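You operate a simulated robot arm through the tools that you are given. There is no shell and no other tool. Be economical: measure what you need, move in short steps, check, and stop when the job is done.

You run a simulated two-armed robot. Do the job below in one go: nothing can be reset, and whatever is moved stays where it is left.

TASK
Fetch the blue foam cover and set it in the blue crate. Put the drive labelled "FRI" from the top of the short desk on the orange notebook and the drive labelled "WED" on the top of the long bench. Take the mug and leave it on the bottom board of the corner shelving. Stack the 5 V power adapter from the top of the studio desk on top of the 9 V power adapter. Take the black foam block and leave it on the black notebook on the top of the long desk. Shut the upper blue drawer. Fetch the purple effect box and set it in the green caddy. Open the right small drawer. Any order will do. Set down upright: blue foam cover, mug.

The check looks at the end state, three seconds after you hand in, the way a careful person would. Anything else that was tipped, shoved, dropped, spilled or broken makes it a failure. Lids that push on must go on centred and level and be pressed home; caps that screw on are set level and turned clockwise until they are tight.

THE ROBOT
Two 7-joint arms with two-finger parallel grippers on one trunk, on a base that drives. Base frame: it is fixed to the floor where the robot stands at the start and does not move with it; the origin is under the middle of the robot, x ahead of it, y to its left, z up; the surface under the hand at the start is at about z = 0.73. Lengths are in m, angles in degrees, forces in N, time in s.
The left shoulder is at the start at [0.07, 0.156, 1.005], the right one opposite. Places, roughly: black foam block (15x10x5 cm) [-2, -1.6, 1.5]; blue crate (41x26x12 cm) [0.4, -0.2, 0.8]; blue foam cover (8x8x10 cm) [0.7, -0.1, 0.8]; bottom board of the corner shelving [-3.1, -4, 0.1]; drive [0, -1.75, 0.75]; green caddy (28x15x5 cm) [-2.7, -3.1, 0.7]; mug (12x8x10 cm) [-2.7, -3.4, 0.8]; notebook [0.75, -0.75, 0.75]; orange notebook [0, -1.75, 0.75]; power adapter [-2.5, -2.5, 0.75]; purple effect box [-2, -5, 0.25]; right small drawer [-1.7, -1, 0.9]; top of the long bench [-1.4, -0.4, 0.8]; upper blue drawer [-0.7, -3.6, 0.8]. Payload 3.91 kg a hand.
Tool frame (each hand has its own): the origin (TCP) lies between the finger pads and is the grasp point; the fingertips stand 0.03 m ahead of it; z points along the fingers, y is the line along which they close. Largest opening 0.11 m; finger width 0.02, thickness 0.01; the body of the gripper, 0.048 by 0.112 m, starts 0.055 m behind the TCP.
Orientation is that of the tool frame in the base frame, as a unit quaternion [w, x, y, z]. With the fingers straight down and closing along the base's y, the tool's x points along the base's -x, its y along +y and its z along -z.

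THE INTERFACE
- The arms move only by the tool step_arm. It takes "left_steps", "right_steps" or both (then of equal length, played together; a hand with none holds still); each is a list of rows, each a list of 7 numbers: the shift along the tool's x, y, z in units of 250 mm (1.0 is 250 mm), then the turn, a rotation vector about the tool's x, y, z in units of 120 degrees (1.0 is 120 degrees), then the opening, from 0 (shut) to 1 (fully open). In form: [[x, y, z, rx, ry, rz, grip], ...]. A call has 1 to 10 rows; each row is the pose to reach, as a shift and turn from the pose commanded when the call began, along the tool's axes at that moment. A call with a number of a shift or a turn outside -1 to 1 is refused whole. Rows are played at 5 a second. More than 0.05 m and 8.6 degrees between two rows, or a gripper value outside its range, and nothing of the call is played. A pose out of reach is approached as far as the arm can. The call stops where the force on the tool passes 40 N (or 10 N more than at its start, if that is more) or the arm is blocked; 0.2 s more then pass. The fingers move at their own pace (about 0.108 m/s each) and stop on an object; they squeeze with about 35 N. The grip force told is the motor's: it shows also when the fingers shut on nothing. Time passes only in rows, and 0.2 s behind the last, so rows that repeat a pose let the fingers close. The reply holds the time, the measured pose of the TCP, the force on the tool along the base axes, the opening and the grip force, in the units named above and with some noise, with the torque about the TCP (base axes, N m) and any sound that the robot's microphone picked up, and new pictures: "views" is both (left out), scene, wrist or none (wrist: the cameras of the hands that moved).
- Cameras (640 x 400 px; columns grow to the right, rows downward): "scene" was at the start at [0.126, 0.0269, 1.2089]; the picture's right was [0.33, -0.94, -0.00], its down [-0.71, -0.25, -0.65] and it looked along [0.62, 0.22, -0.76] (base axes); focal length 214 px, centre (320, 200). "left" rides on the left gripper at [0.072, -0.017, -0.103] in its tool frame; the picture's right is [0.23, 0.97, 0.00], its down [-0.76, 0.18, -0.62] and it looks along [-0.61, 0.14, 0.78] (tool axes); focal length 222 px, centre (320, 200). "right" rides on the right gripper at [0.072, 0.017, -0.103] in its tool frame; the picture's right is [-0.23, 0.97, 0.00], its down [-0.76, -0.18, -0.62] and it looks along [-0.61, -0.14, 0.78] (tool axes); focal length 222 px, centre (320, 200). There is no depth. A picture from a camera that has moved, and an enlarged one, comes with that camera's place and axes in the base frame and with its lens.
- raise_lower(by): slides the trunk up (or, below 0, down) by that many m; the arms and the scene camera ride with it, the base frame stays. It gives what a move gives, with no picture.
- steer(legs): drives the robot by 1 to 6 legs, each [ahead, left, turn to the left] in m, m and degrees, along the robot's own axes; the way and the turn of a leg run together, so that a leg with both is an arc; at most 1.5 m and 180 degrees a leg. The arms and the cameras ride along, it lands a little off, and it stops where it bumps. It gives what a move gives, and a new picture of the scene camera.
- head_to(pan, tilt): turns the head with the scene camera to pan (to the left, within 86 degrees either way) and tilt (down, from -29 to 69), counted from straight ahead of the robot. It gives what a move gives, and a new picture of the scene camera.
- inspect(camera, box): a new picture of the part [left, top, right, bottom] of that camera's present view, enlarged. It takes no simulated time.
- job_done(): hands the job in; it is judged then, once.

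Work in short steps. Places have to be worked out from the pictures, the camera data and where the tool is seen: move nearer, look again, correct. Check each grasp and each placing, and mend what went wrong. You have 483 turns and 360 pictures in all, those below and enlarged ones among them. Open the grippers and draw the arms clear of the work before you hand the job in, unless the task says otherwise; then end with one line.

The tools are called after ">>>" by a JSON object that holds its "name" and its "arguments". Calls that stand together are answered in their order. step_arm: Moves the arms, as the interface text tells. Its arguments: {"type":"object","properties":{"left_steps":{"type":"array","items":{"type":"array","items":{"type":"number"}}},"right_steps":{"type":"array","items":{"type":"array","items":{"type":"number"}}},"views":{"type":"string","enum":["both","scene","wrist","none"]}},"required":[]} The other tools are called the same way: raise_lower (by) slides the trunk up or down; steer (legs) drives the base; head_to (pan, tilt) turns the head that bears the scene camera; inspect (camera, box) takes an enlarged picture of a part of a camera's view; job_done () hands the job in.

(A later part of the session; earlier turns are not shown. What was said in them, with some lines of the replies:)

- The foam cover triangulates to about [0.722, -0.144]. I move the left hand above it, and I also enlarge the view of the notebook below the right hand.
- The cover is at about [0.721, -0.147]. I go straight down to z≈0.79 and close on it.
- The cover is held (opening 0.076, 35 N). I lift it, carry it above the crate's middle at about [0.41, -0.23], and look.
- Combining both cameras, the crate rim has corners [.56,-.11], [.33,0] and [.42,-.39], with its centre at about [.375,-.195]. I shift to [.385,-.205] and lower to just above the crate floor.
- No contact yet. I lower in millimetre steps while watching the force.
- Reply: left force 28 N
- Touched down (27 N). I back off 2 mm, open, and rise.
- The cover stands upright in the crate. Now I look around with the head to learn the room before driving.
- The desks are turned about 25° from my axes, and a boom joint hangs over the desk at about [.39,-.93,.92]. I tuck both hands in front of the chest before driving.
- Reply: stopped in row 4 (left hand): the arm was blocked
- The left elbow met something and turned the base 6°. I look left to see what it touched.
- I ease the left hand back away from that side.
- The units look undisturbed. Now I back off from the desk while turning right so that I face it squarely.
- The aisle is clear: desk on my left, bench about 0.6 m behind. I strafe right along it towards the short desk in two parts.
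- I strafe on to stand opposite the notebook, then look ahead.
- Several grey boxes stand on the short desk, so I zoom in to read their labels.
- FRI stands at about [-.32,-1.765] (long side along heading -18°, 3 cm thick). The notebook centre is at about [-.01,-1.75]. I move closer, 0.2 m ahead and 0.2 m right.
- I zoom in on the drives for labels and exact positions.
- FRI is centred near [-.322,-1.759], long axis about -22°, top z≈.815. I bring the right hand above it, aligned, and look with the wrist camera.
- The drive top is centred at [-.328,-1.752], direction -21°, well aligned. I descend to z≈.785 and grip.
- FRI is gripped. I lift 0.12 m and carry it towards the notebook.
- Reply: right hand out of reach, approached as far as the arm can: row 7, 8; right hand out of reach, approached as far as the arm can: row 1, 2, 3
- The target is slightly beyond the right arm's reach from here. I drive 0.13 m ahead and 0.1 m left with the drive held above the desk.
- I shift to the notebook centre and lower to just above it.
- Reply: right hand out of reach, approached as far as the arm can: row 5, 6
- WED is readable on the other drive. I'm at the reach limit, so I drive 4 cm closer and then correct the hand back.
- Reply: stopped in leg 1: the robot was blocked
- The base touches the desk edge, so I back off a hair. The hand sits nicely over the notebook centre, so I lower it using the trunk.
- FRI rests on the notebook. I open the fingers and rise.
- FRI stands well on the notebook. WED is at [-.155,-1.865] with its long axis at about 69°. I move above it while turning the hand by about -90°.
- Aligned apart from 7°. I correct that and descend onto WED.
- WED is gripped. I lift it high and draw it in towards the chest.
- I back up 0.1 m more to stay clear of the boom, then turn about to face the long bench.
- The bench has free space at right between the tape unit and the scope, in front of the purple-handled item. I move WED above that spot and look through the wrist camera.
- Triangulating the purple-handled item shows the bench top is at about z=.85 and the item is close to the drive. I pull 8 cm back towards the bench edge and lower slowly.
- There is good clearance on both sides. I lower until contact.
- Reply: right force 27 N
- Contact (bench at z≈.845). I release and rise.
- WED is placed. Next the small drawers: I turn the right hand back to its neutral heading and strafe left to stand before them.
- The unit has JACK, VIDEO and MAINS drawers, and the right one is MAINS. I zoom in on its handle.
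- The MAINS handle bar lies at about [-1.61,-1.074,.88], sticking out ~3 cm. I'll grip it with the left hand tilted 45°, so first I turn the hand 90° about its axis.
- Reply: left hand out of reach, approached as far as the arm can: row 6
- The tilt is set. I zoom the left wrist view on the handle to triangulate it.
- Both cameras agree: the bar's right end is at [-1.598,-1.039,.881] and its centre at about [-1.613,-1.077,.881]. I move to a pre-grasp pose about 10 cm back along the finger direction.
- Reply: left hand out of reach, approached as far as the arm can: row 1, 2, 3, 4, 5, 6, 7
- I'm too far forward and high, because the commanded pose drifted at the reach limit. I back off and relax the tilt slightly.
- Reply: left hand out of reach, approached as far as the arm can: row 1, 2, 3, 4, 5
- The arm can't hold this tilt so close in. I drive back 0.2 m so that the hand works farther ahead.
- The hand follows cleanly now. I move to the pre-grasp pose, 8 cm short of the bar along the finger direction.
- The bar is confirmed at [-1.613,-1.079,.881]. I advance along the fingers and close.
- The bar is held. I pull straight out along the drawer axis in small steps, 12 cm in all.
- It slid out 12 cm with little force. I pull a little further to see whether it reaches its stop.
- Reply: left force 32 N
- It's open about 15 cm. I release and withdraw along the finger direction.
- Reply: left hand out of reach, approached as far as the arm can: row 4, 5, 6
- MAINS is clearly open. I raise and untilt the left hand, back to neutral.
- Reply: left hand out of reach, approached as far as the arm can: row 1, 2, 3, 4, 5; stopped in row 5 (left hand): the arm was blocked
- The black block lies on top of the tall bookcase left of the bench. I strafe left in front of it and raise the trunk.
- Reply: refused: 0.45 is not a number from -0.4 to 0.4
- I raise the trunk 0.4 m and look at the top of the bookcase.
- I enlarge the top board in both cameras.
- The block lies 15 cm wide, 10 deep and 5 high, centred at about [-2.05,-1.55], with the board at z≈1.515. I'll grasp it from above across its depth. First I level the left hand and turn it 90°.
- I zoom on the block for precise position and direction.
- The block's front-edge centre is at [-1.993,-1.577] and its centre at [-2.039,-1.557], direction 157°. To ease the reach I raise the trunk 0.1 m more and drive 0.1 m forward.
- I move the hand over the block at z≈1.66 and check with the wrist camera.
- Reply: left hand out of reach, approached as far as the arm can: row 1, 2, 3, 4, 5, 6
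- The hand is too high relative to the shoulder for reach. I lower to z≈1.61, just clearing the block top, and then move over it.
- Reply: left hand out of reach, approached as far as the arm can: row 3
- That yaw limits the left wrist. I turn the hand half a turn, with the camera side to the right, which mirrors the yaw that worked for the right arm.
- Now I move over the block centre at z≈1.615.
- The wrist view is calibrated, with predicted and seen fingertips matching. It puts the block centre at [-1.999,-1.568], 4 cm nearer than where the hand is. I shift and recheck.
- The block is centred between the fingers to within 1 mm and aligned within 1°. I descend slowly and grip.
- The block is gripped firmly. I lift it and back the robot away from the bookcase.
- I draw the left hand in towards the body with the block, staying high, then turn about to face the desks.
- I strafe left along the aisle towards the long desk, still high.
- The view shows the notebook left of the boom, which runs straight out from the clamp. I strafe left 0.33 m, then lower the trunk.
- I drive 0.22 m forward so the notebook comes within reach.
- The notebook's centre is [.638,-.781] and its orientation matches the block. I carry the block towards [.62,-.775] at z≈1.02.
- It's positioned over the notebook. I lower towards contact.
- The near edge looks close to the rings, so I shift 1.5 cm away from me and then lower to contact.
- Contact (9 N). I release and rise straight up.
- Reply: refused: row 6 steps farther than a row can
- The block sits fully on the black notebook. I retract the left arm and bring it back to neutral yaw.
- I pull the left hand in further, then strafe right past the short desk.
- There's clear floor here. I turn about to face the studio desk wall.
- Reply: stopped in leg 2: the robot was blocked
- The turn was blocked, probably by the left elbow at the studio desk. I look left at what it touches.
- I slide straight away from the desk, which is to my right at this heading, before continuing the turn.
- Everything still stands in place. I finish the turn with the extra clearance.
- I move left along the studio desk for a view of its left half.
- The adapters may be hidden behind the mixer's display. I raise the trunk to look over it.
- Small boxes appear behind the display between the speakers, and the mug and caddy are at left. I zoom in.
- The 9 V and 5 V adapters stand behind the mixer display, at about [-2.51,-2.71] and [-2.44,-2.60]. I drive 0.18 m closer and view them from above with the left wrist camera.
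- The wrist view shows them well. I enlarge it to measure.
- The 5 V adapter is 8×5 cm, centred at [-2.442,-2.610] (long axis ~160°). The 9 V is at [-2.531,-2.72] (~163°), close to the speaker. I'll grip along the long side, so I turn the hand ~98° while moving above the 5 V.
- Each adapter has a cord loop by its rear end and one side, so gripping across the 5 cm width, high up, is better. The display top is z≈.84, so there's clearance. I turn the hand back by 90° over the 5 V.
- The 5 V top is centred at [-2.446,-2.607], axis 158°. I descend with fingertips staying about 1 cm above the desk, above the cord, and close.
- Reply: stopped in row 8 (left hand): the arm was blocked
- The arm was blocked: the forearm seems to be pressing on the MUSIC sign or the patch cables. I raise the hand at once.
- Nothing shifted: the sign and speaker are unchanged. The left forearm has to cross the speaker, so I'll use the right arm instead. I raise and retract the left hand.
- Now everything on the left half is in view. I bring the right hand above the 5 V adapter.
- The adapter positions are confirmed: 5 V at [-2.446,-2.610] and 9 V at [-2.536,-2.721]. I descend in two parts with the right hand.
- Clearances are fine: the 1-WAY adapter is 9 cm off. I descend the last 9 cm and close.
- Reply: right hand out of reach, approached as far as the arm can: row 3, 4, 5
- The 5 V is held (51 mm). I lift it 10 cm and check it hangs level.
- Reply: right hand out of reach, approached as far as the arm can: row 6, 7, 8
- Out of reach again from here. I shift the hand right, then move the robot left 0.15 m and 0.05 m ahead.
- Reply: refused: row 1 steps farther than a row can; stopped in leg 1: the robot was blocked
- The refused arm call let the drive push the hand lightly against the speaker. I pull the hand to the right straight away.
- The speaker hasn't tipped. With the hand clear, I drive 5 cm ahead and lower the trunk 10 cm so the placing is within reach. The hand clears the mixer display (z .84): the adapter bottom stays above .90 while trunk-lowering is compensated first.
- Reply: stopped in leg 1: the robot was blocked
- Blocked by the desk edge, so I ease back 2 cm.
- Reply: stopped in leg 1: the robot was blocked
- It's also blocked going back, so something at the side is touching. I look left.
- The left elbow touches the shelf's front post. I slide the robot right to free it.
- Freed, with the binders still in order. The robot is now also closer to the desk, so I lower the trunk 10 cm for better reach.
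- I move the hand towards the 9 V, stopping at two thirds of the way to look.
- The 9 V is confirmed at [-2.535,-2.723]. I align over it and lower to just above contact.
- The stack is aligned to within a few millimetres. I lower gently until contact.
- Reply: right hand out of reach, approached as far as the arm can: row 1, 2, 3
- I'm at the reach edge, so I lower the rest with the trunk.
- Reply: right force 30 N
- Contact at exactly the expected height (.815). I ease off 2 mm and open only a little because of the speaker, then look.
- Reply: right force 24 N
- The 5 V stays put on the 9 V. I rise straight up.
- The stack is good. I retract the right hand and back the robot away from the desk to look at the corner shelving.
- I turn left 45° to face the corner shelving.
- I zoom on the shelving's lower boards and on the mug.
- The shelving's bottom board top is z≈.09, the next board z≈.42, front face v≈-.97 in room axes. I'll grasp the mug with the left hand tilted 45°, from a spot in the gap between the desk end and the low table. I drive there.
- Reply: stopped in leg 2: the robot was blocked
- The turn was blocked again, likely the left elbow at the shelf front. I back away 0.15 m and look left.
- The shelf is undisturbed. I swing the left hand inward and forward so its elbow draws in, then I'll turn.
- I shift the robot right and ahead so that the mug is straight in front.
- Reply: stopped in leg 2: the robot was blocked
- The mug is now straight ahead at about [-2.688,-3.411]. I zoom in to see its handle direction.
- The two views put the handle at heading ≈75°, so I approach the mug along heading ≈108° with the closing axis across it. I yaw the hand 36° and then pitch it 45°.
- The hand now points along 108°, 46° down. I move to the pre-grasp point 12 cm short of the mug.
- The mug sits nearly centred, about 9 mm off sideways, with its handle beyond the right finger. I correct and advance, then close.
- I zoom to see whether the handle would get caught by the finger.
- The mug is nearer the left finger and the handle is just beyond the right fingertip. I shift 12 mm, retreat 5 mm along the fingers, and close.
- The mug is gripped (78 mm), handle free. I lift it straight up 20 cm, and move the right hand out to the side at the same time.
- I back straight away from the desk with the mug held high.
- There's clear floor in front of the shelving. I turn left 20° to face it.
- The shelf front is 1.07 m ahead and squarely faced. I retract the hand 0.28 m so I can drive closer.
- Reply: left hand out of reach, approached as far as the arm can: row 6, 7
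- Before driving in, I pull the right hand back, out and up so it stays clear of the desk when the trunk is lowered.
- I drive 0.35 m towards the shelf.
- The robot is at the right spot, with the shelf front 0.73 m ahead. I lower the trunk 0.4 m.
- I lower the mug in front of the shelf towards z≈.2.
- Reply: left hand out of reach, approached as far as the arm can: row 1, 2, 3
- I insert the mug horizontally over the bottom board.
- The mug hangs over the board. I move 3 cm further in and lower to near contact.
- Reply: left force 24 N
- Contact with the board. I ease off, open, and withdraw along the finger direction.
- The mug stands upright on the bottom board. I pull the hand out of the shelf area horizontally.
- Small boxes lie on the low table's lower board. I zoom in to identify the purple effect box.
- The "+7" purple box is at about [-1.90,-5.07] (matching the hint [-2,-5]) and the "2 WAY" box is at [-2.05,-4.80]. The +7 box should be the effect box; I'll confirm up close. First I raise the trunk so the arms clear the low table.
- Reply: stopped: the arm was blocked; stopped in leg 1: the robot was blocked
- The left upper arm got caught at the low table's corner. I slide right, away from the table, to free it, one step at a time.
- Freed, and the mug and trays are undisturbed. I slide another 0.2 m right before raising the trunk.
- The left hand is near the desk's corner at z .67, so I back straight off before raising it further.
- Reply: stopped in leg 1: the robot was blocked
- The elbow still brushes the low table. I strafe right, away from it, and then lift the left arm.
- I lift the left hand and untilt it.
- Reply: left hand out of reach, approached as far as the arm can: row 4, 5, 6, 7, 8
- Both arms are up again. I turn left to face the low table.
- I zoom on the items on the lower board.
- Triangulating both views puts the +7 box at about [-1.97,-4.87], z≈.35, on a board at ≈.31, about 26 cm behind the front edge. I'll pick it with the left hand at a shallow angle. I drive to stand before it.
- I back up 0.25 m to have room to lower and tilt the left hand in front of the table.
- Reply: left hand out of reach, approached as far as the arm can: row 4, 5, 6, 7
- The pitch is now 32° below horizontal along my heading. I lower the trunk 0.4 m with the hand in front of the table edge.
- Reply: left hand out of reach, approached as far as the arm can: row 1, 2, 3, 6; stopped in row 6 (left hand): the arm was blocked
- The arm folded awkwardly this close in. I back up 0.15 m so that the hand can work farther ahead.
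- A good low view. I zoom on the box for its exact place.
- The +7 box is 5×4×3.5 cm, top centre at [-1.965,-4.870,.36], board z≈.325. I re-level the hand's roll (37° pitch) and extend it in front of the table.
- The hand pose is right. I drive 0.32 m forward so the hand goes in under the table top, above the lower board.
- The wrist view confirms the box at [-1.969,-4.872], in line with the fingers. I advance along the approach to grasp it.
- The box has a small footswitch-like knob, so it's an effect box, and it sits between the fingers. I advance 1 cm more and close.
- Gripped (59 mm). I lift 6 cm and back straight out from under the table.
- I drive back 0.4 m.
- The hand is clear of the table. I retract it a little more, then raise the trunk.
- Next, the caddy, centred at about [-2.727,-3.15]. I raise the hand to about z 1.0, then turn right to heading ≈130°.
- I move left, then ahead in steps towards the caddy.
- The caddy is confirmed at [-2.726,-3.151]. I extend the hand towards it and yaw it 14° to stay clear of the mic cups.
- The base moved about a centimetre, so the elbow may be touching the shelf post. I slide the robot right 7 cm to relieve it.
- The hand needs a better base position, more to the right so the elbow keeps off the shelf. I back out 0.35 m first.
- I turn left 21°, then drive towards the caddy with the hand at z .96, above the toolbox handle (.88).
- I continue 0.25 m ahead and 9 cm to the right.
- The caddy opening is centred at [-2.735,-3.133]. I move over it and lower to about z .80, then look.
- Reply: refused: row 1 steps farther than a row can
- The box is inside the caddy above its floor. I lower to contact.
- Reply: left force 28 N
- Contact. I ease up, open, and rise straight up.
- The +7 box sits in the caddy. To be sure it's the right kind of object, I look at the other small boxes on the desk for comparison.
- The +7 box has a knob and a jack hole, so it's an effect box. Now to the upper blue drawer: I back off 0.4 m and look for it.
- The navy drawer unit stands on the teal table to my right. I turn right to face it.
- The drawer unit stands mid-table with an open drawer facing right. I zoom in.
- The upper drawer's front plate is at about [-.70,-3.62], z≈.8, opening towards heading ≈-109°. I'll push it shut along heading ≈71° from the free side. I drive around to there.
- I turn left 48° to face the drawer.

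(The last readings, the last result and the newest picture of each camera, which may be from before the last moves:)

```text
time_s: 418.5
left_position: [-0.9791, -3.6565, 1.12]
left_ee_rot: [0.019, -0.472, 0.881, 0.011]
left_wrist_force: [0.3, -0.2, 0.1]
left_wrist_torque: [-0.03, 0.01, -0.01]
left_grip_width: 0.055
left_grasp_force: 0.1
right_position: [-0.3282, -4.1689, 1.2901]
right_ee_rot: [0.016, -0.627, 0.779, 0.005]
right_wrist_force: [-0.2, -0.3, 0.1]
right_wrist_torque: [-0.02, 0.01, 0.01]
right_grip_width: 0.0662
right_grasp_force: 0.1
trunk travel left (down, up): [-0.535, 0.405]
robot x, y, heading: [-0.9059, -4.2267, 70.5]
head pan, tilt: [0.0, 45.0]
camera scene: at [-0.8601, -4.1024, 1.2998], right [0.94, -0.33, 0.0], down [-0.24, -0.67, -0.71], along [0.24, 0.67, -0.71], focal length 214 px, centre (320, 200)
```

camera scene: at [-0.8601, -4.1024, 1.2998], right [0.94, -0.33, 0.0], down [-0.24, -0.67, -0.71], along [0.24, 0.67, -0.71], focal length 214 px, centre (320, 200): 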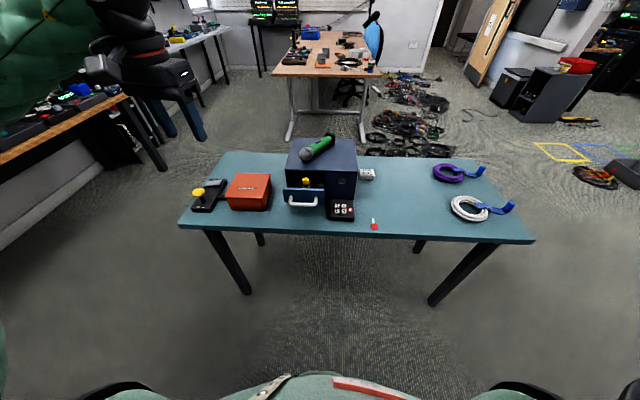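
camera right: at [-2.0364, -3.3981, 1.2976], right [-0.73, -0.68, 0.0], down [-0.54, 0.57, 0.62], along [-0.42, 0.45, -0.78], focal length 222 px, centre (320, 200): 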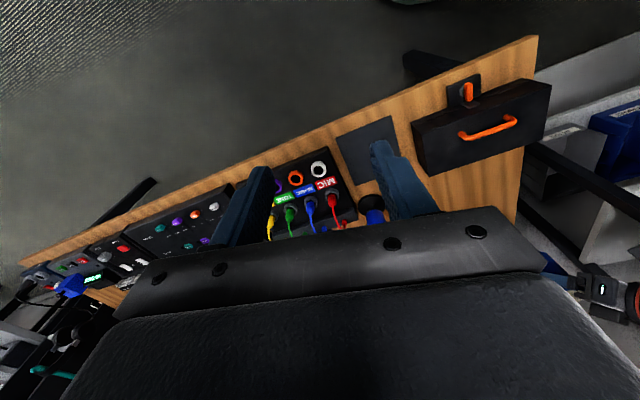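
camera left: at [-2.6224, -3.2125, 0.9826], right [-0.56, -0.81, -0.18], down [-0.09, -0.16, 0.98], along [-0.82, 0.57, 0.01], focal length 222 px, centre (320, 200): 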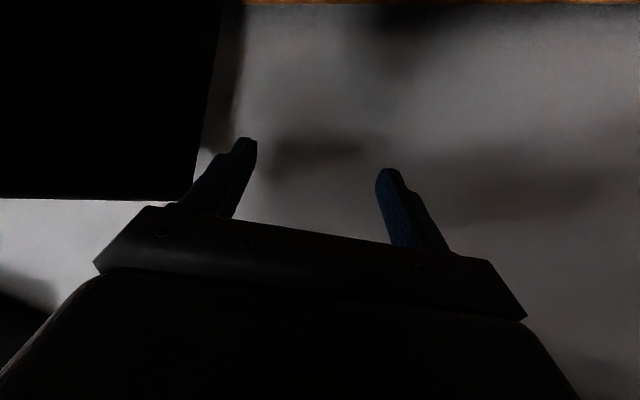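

>>> {"name": "inspect", "arguments": {"camera": "scene", "box": [270, 125, 390, 225]}}

```text
4.00 times, centred on (330, 175) of scene
camera zoom: at [-0.8601, -4.1024, 1.2998], right [0.94, -0.33, 0.0], down [-0.24, -0.67, -0.71], along [0.24, 0.67, -0.71], focal length 858 px, centre (280, 300)
```

zoom: 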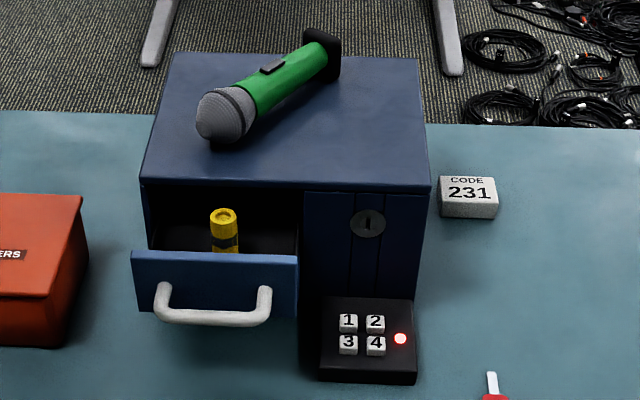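

The upper drawer is about 7 cm open, its handle bar at about [-.749,-3.641,.81]. I'll push on the bar with closed fingers of the left hand. First I move the hand in front of it, still high.

>>> {"name": "step_arm", "arguments": {"left_steps": [[-0.04, -0.16, 0, 0, 0, -0.04, 0], [-0.09, -0.32, 0, 0, 0, -0.08, 0], [-0.14, -0.48, 0, 0, 0, -0.117, 0], [-0.19, -0.64, 0, 0, 0, -0.117, 0], [-0.241, -0.804, 0, 0, 0, -0.117, 0], [-0.241, -0.804, 0, 0, 0, -0.117, 0]]}}

```text
time_s: 419.9
left_position: [-0.7821, -3.7176, 1.1263]
left_ee_rot: [0.021, -0.576, 0.817, 0.007]
left_wrist_force: [-0.4, 0.6, -0.7]
left_wrist_torque: [0.02, -0.02, 0.0]
left_grip_width: 0.0
left_grasp_force: 35.2
right_position: [-0.3301, -4.169, 1.2906]
right_ee_rot: [0.016, -0.627, 0.779, 0.005]
right_wrist_force: [0.1, -0.7, 0.4]
right_wrist_torque: [-0.01, 0.0, -0.02]
right_grip_width: 0.0661
right_grasp_force: 0.0
trunk travel left (down, up): [-0.535, 0.405]
robot x, y, heading: [-0.9064, -4.2264, 70.3]
head pan, tilt: [0.0, 45.0]
camera scene: at [-0.8614, -4.1022, 1.2998], right [0.94, -0.33, 0.0], down [-0.24, -0.67, -0.71], along [0.24, 0.67, -0.71], focal length 214 px, centre (320, 200)
camera left: at [-0.7934, -3.7934, 1.227], right [-0.99, 0.11, -0.02], down [0.07, 0.75, 0.65], along [0.09, 0.65, -0.76], focal length 222 px, centre (320, 200)
```

scene: 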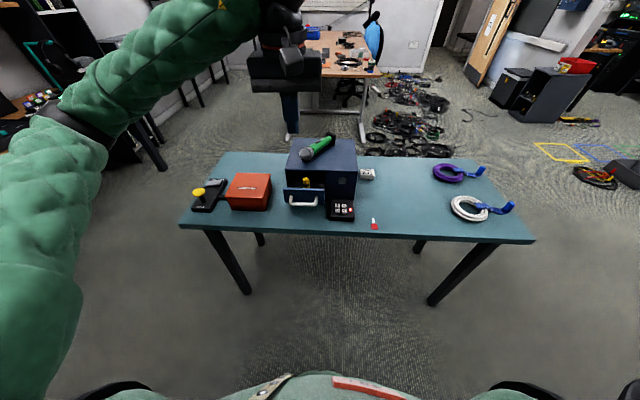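
left: 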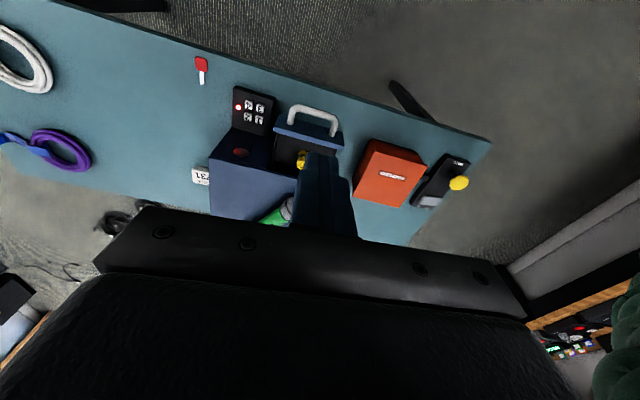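

The bar is directly ahead of the fingers, 7 cm away. I lower to z≈.82.

>>> {"name": "step_arm", "arguments": {"left_steps": [[0, 0, 0.18, 0, 0, 0, 0], [0, 0, 0.36, 0, 0, 0, 0], [0, 0, 0.54, 0, 0, 0, 0], [0, 0, 0.72, 0, 0, 0, 0], [0, 0, 0.9, 0, 0, 0, 0], [0, 0, 1, 0, 0, 0, 0]], "views": "none"}}

>>> {"name": "step_arm", "arguments": {"left_steps": [[0, 0, 0.12, 0, 0, 0, 0], [0, 0, 0.22, 0, 0, 0, 0], [0, 0, 0.22, 0, 0, 0, 0]]}}

```text
time_s: 421.3
left_position: [-0.7752, -3.7062, 0.8716]
left_ee_rot: [0.022, -0.576, 0.817, 0.009]
left_wrist_force: [-0.2, 1.0, 0.0]
left_wrist_torque: [-0.02, 0.0, 0.03]
left_grip_width: 0.0
left_grasp_force: 35.2
right_position: [-0.329, -4.1686, 1.2906]
right_ee_rot: [0.016, -0.627, 0.779, 0.005]
right_wrist_force: [-0.5, 0.4, -0.4]
right_wrist_torque: [-0.01, 0.01, 0.01]
right_grip_width: 0.0661
right_grasp_force: 0.0
trunk travel left (down, up): [-0.535, 0.405]
robot x, y, heading: [-0.9057, -4.2263, 70.3]
head pan, tilt: [0.0, 45.0]
```

```text
time_s: 422.1
left_position: [-0.7723, -3.704, 0.8167]
left_ee_rot: [0.022, -0.577, 0.816, 0.009]
left_wrist_force: [0.0, 0.2, 0.3]
left_wrist_torque: [-0.02, -0.01, 0.0]
left_grip_width: 0.0005
left_grasp_force: 34.8
right_position: [-0.3291, -4.1682, 1.2893]
right_ee_rot: [0.016, -0.627, 0.779, 0.005]
right_wrist_force: [0.0, 0.1, 0.2]
right_wrist_torque: [0.01, -0.01, -0.01]
right_grip_width: 0.0661
right_grasp_force: 0.1
trunk travel left (down, up): [-0.535, 0.405]
robot x, y, heading: [-0.9083, -4.2317, 70.4]
head pan, tilt: [0.0, 45.0]
camera scene: at [-0.8602, -4.1023, 1.2997], right [0.94, -0.33, 0.0], down [-0.24, -0.67, -0.71], along [0.24, 0.67, -0.71], focal length 214 px, centre (320, 200)
camera left: at [-0.7832, -3.7813, 0.9155], right [-0.99, 0.11, -0.02], down [0.07, 0.75, 0.65], along [0.09, 0.65, -0.76], focal length 222 px, centre (320, 200)
```

scene: 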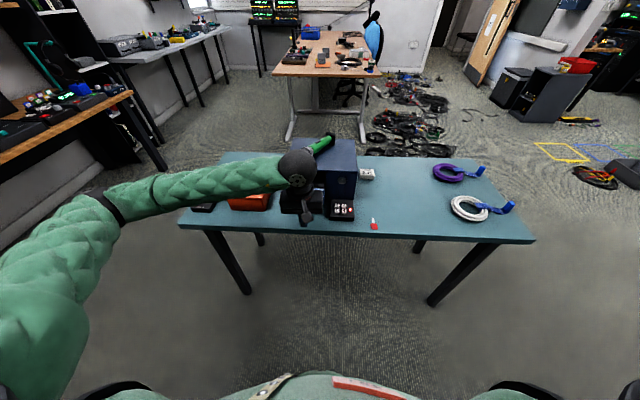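
left: 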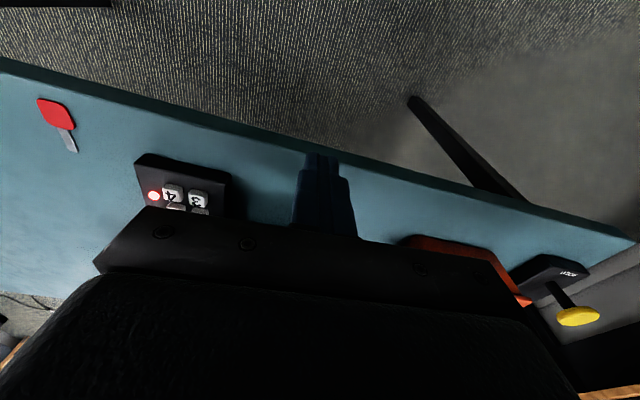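

The fingers hang in front of the handle. I push forward slowly along the drawer axis, watching the force.

>>> {"name": "step_arm", "arguments": {"left_steps": [[-0.08, 0, 0, 0, 0, 0, 0], [-0.16, 0, 0, 0, 0, 0, 0], [-0.22, 0, 0, 0, 0, 0, 0], [-0.28, 0, 0, 0, 0, 0, 0], [-0.34, 0, 0, 0, 0, 0, 0]], "views": "scene"}}

```text
time_s: 423.3
left_position: [-0.7413, -3.6247, 0.8234]
left_ee_rot: [0.022, -0.576, 0.817, 0.007]
left_wrist_force: [0.0, -0.6, 1.1]
left_wrist_torque: [-0.02, 0.0, 0.01]
left_grip_width: 0.0
left_grasp_force: 34.8
right_position: [-0.3287, -4.1697, 1.29]
right_ee_rot: [0.016, -0.628, 0.778, 0.004]
right_wrist_force: [-1.0, 1.1, 0.0]
right_wrist_torque: [-0.04, -0.04, -0.01]
right_grip_width: 0.0659
right_grasp_force: 0.1
trunk travel left (down, up): [-0.535, 0.405]
robot x, y, heading: [-0.9057, -4.2272, 70.4]
head pan, tilt: [0.0, 45.0]
camera scene: at [-0.8598, -4.1021, 1.2997], right [0.94, -0.33, 0.0], down [-0.24, -0.67, -0.71], along [0.24, 0.67, -0.71], focal length 214 px, centre (320, 200)
```

scene: 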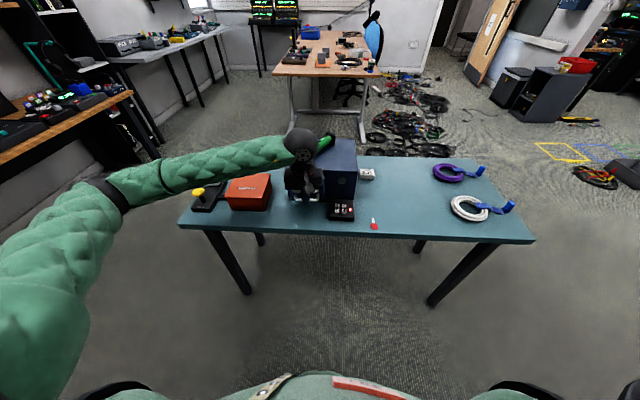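

>>> {"name": "inspect", "arguments": {"camera": "scene", "box": [270, 120, 390, 220]}}

>>> {"name": "inspect", "arguments": {"camera": "left", "box": [160, 80, 480, 280]}}

```text
4.00 times, centred on (330, 170) of scene
camera zoom: at [-0.8598, -4.1021, 1.2997], right [0.94, -0.33, 0.0], down [-0.24, -0.67, -0.71], along [0.24, 0.67, -0.71], focal length 858 px, centre (280, 320)
```

zoom: 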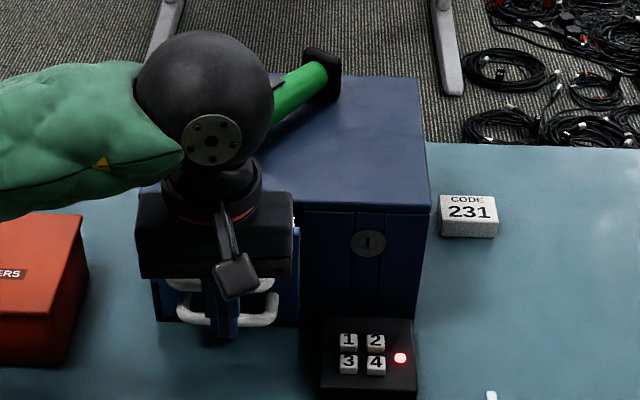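

```text
2.00 times, centred on (320, 180) of left
camera zoom: at [-0.7524, -3.701, 0.9242], right [-0.99, 0.11, -0.02], down [0.07, 0.75, 0.65], along [0.09, 0.65, -0.76], focal length 444 px, centre (320, 240)
```

zoom: 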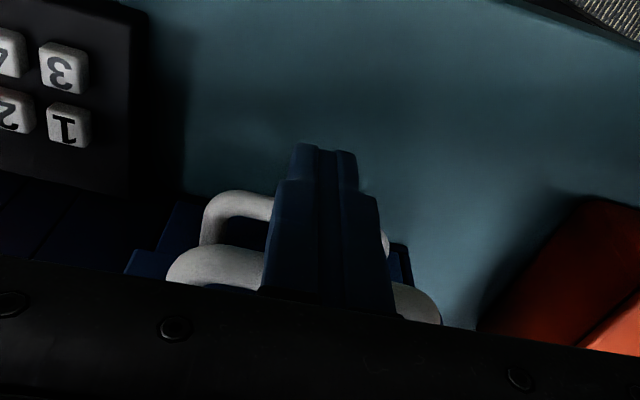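

The drawer is moving in, and the closed lower drawer's handle is now visible below. I keep pushing gently until it stops.

>>> {"name": "step_arm", "arguments": {"left_steps": [[-0.04, 0, 0, 0, 0, 0, 0], [-0.08, 0, 0, 0, 0, 0, 0], [-0.12, 0, 0, 0, 0, 0, 0], [-0.16, 0, 0, 0, 0, 0, 0]], "views": "none"}}

>>> {"name": "inspect", "arguments": {"camera": "left", "box": [160, 80, 480, 280]}}

```text
time_s: 424.3
left_position: [-0.7303, -3.5947, 0.8244]
left_ee_rot: [0.019, -0.572, 0.82, 0.007]
left_wrist_force: [-10.0, -17.1, 10.4]
left_wrist_torque: [0.12, -0.18, -0.24]
left_grip_width: 0.0
left_grasp_force: 35.1
right_position: [-0.3287, -4.169, 1.2916]
right_ee_rot: [0.017, -0.628, 0.778, 0.005]
right_wrist_force: [0.9, 1.5, 0.1]
right_wrist_torque: [-0.04, 0.0, 0.01]
right_grip_width: 0.0659
right_grasp_force: 0.1
trunk travel left (down, up): [-0.535, 0.405]
robot x, y, heading: [-0.9065, -4.2254, 70.3]
head pan, tilt: [0.0, 45.0]
stopped in row 4 (left hand): the force on the tool passed its limit at 48 N (the readings are from after the stop); the commanded pose is now the measured one
```

```text
2.00 times, centred on (320, 180) of left
camera zoom: at [-0.7418, -3.6706, 0.9254], right [-0.99, 0.12, -0.02], down [0.08, 0.76, 0.65], along [0.09, 0.64, -0.76], focal length 444 px, centre (320, 240)
```

zoom: 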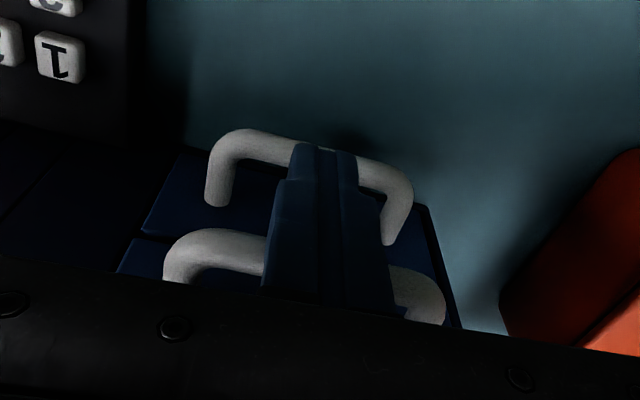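

It reached its stop at 48 N. I draw back, rise, and check.

>>> {"name": "step_arm", "arguments": {"left_steps": [[0.12, 0, 0, 0, 0, 0, 0], [0.28, 0, 0, 0, 0, 0, 0], [0.36, 0, -0.12, 0, 0, 0, 0], [0.36, 0, -0.3, 0, 0, 0, 0], [0.36, 0, -0.5, 0, 0, 0, 0], [0.36, 0.1, -0.68, 0, 0, 0, 0], [0.36, 0.25, -0.8, 0, 0, 0, 0], [0.36, 0.4, -0.9, 0, 0, 0, 0.5]], "views": "none"}}

>>> {"name": "inspect", "arguments": {"camera": "scene", "box": [270, 120, 390, 220]}}

```text
refused: row 6 steps farther than a row can; nothing moved
```

```text
4.00 times, centred on (330, 170) of scene
camera zoom: at [-0.8605, -4.1029, 1.2999], right [0.94, -0.33, 0.0], down [-0.24, -0.67, -0.71], along [0.24, 0.67, -0.71], focal length 858 px, centre (280, 320)
```

zoom: 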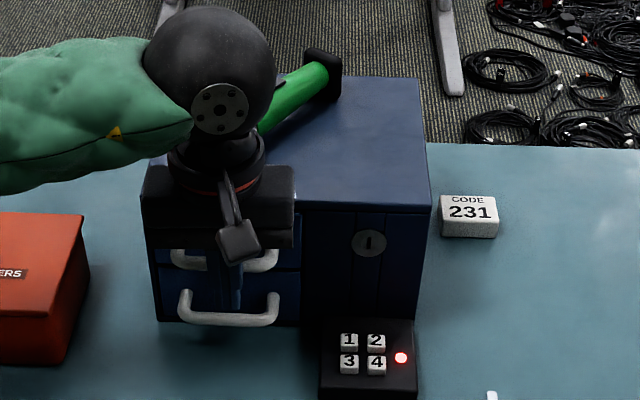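

>>> {"name": "step_arm", "arguments": {"left_steps": [[0.12, 0, 0, 0, 0, 0, 0], [0.28, 0, 0, 0, 0, 0, 0], [0.36, 0, -0.12, 0, 0, 0, 0], [0.36, 0, -0.3, 0, 0, 0, 0], [0.36, 0, -0.48, 0, 0, 0, 0], [0.36, 0.1, -0.6, 0, 0, 0, 0], [0.36, 0.22, -0.7, 0, 0, 0, 0], [0.36, 0.36, -0.8, 0, 0, 0, 0.5]], "views": "none"}}

>>> {"name": "inspect", "arguments": {"camera": "scene", "box": [270, 120, 390, 220]}}

```text
time_s: 426.1
left_position: [-0.8513, -3.6523, 1.0202]
left_ee_rot: [0.018, -0.574, 0.819, 0.006]
left_wrist_force: [-0.4, 0.7, 0.1]
left_wrist_torque: [-0.02, 0.01, 0.0]
left_grip_width: 0.0548
left_grasp_force: 0.0
right_position: [-0.3296, -4.1695, 1.2918]
right_ee_rot: [0.015, -0.627, 0.778, 0.006]
right_wrist_force: [-0.7, 1.2, 0.3]
right_wrist_torque: [0.0, -0.02, 0.03]
right_grip_width: 0.0657
right_grasp_force: 0.0
trunk travel left (down, up): [-0.535, 0.405]
robot x, y, heading: [-0.9037, -4.2303, 70.9]
head pan, tilt: [0.0, 45.0]
```

```text
4.00 times, centred on (330, 170) of scene
camera zoom: at [-0.8614, -4.1027, 1.2998], right [0.94, -0.33, 0.0], down [-0.24, -0.67, -0.71], along [0.24, 0.67, -0.71], focal length 858 px, centre (280, 320)
```

zoom: 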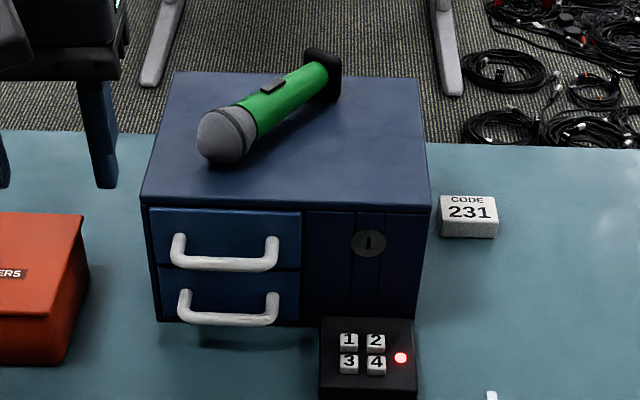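

Both drawers are flush, and the mic and unit haven't moved. All tasks are done. I back away from the table and open both grippers.

>>> {"name": "steer", "arguments": {"legs": [[-0.3, 0, 0]]}}

>>> {"name": "step_arm", "arguments": {"left_steps": [[0, 0, -0.1, 0, 0, 0, 1], [0, 0, -0.1, 0, 0, 0, 1], [0, 0, -0.1, 0, 0, 0, 1]], "right_steps": [[0, 0, 0, 0, 0, 0, 1], [0, 0, 0, 0, 0, 0, 1], [0, 0, 0, 0, 0, 0, 1]], "views": "scene"}}

```text
time_s: 428.2
left_position: [-0.9491, -3.9409, 1.0194]
left_ee_rot: [0.019, -0.572, 0.82, 0.007]
left_wrist_force: [-0.5, -1.0, 0.3]
left_wrist_torque: [0.0, 0.01, -0.03]
left_grip_width: 0.0549
left_grasp_force: 0.0
right_position: [-0.431, -4.4597, 1.2911]
right_ee_rot: [0.016, -0.625, 0.78, 0.006]
right_wrist_force: [-0.6, -0.3, 0.7]
right_wrist_torque: [0.03, -0.02, 0.0]
right_grip_width: 0.0658
right_grasp_force: 0.1
trunk travel left (down, up): [-0.535, 0.405]
robot x, y, heading: [-1.0089, -4.5181, 70.3]
head pan, tilt: [0.0, 45.0]
camera scene: at [-0.9626, -4.3916, 1.2999], right [0.94, -0.34, 0.0], down [-0.24, -0.67, -0.71], along [0.24, 0.67, -0.71], focal length 214 px, centre (320, 200)
```

scene: 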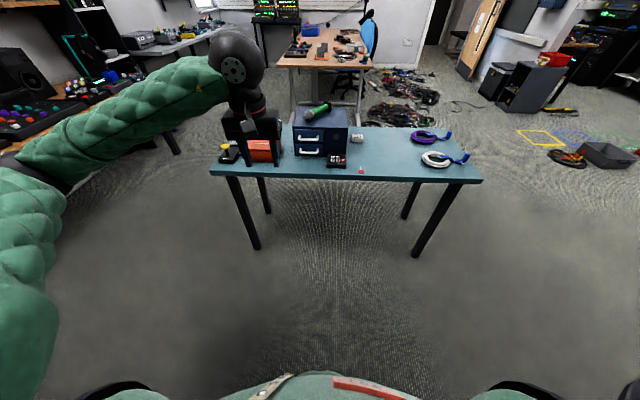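

```text
time_s: 429.0
left_position: [-0.9498, -3.9417, 1.0443]
left_ee_rot: [0.019, -0.571, 0.82, 0.006]
left_wrist_force: [0.1, 0.5, -0.3]
left_wrist_torque: [-0.01, -0.02, 0.0]
left_grip_width: 0.1099
left_grasp_force: 0.0
right_position: [-0.4308, -4.4588, 1.2911]
right_ee_rot: [0.017, -0.626, 0.78, 0.005]
right_wrist_force: [0.0, -0.5, 0.2]
right_wrist_torque: [0.0, 0.01, -0.03]
right_grip_width: 0.1099
right_grasp_force: 0.1
trunk travel left (down, up): [-0.535, 0.405]
robot x, y, heading: [-1.0084, -4.518, 70.1]
head pan, tilt: [0.0, 45.0]
camera scene: at [-0.962, -4.3905, 1.2997], right [0.94, -0.34, 0.0], down [-0.24, -0.67, -0.71], along [0.24, 0.67, -0.71], focal length 214 px, centre (320, 200)
```

scene: 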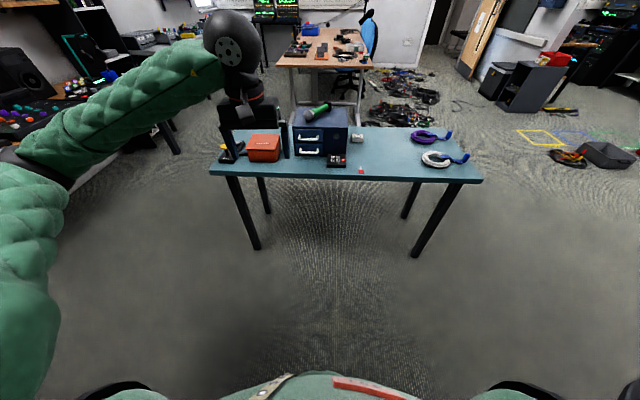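

Both grippers are open and both arms are clear of the work. I hand the job in.

>>> {"name": "job_done", "arguments": {}}

```text
The job is handed in.
```

All nine jobs are done and handed in, but the arms bumped the speaker, a bookcase, the corner shelving and the low table along the way; I saw nothing knocked over, but a slight shift is possible, most likely at the speaker.
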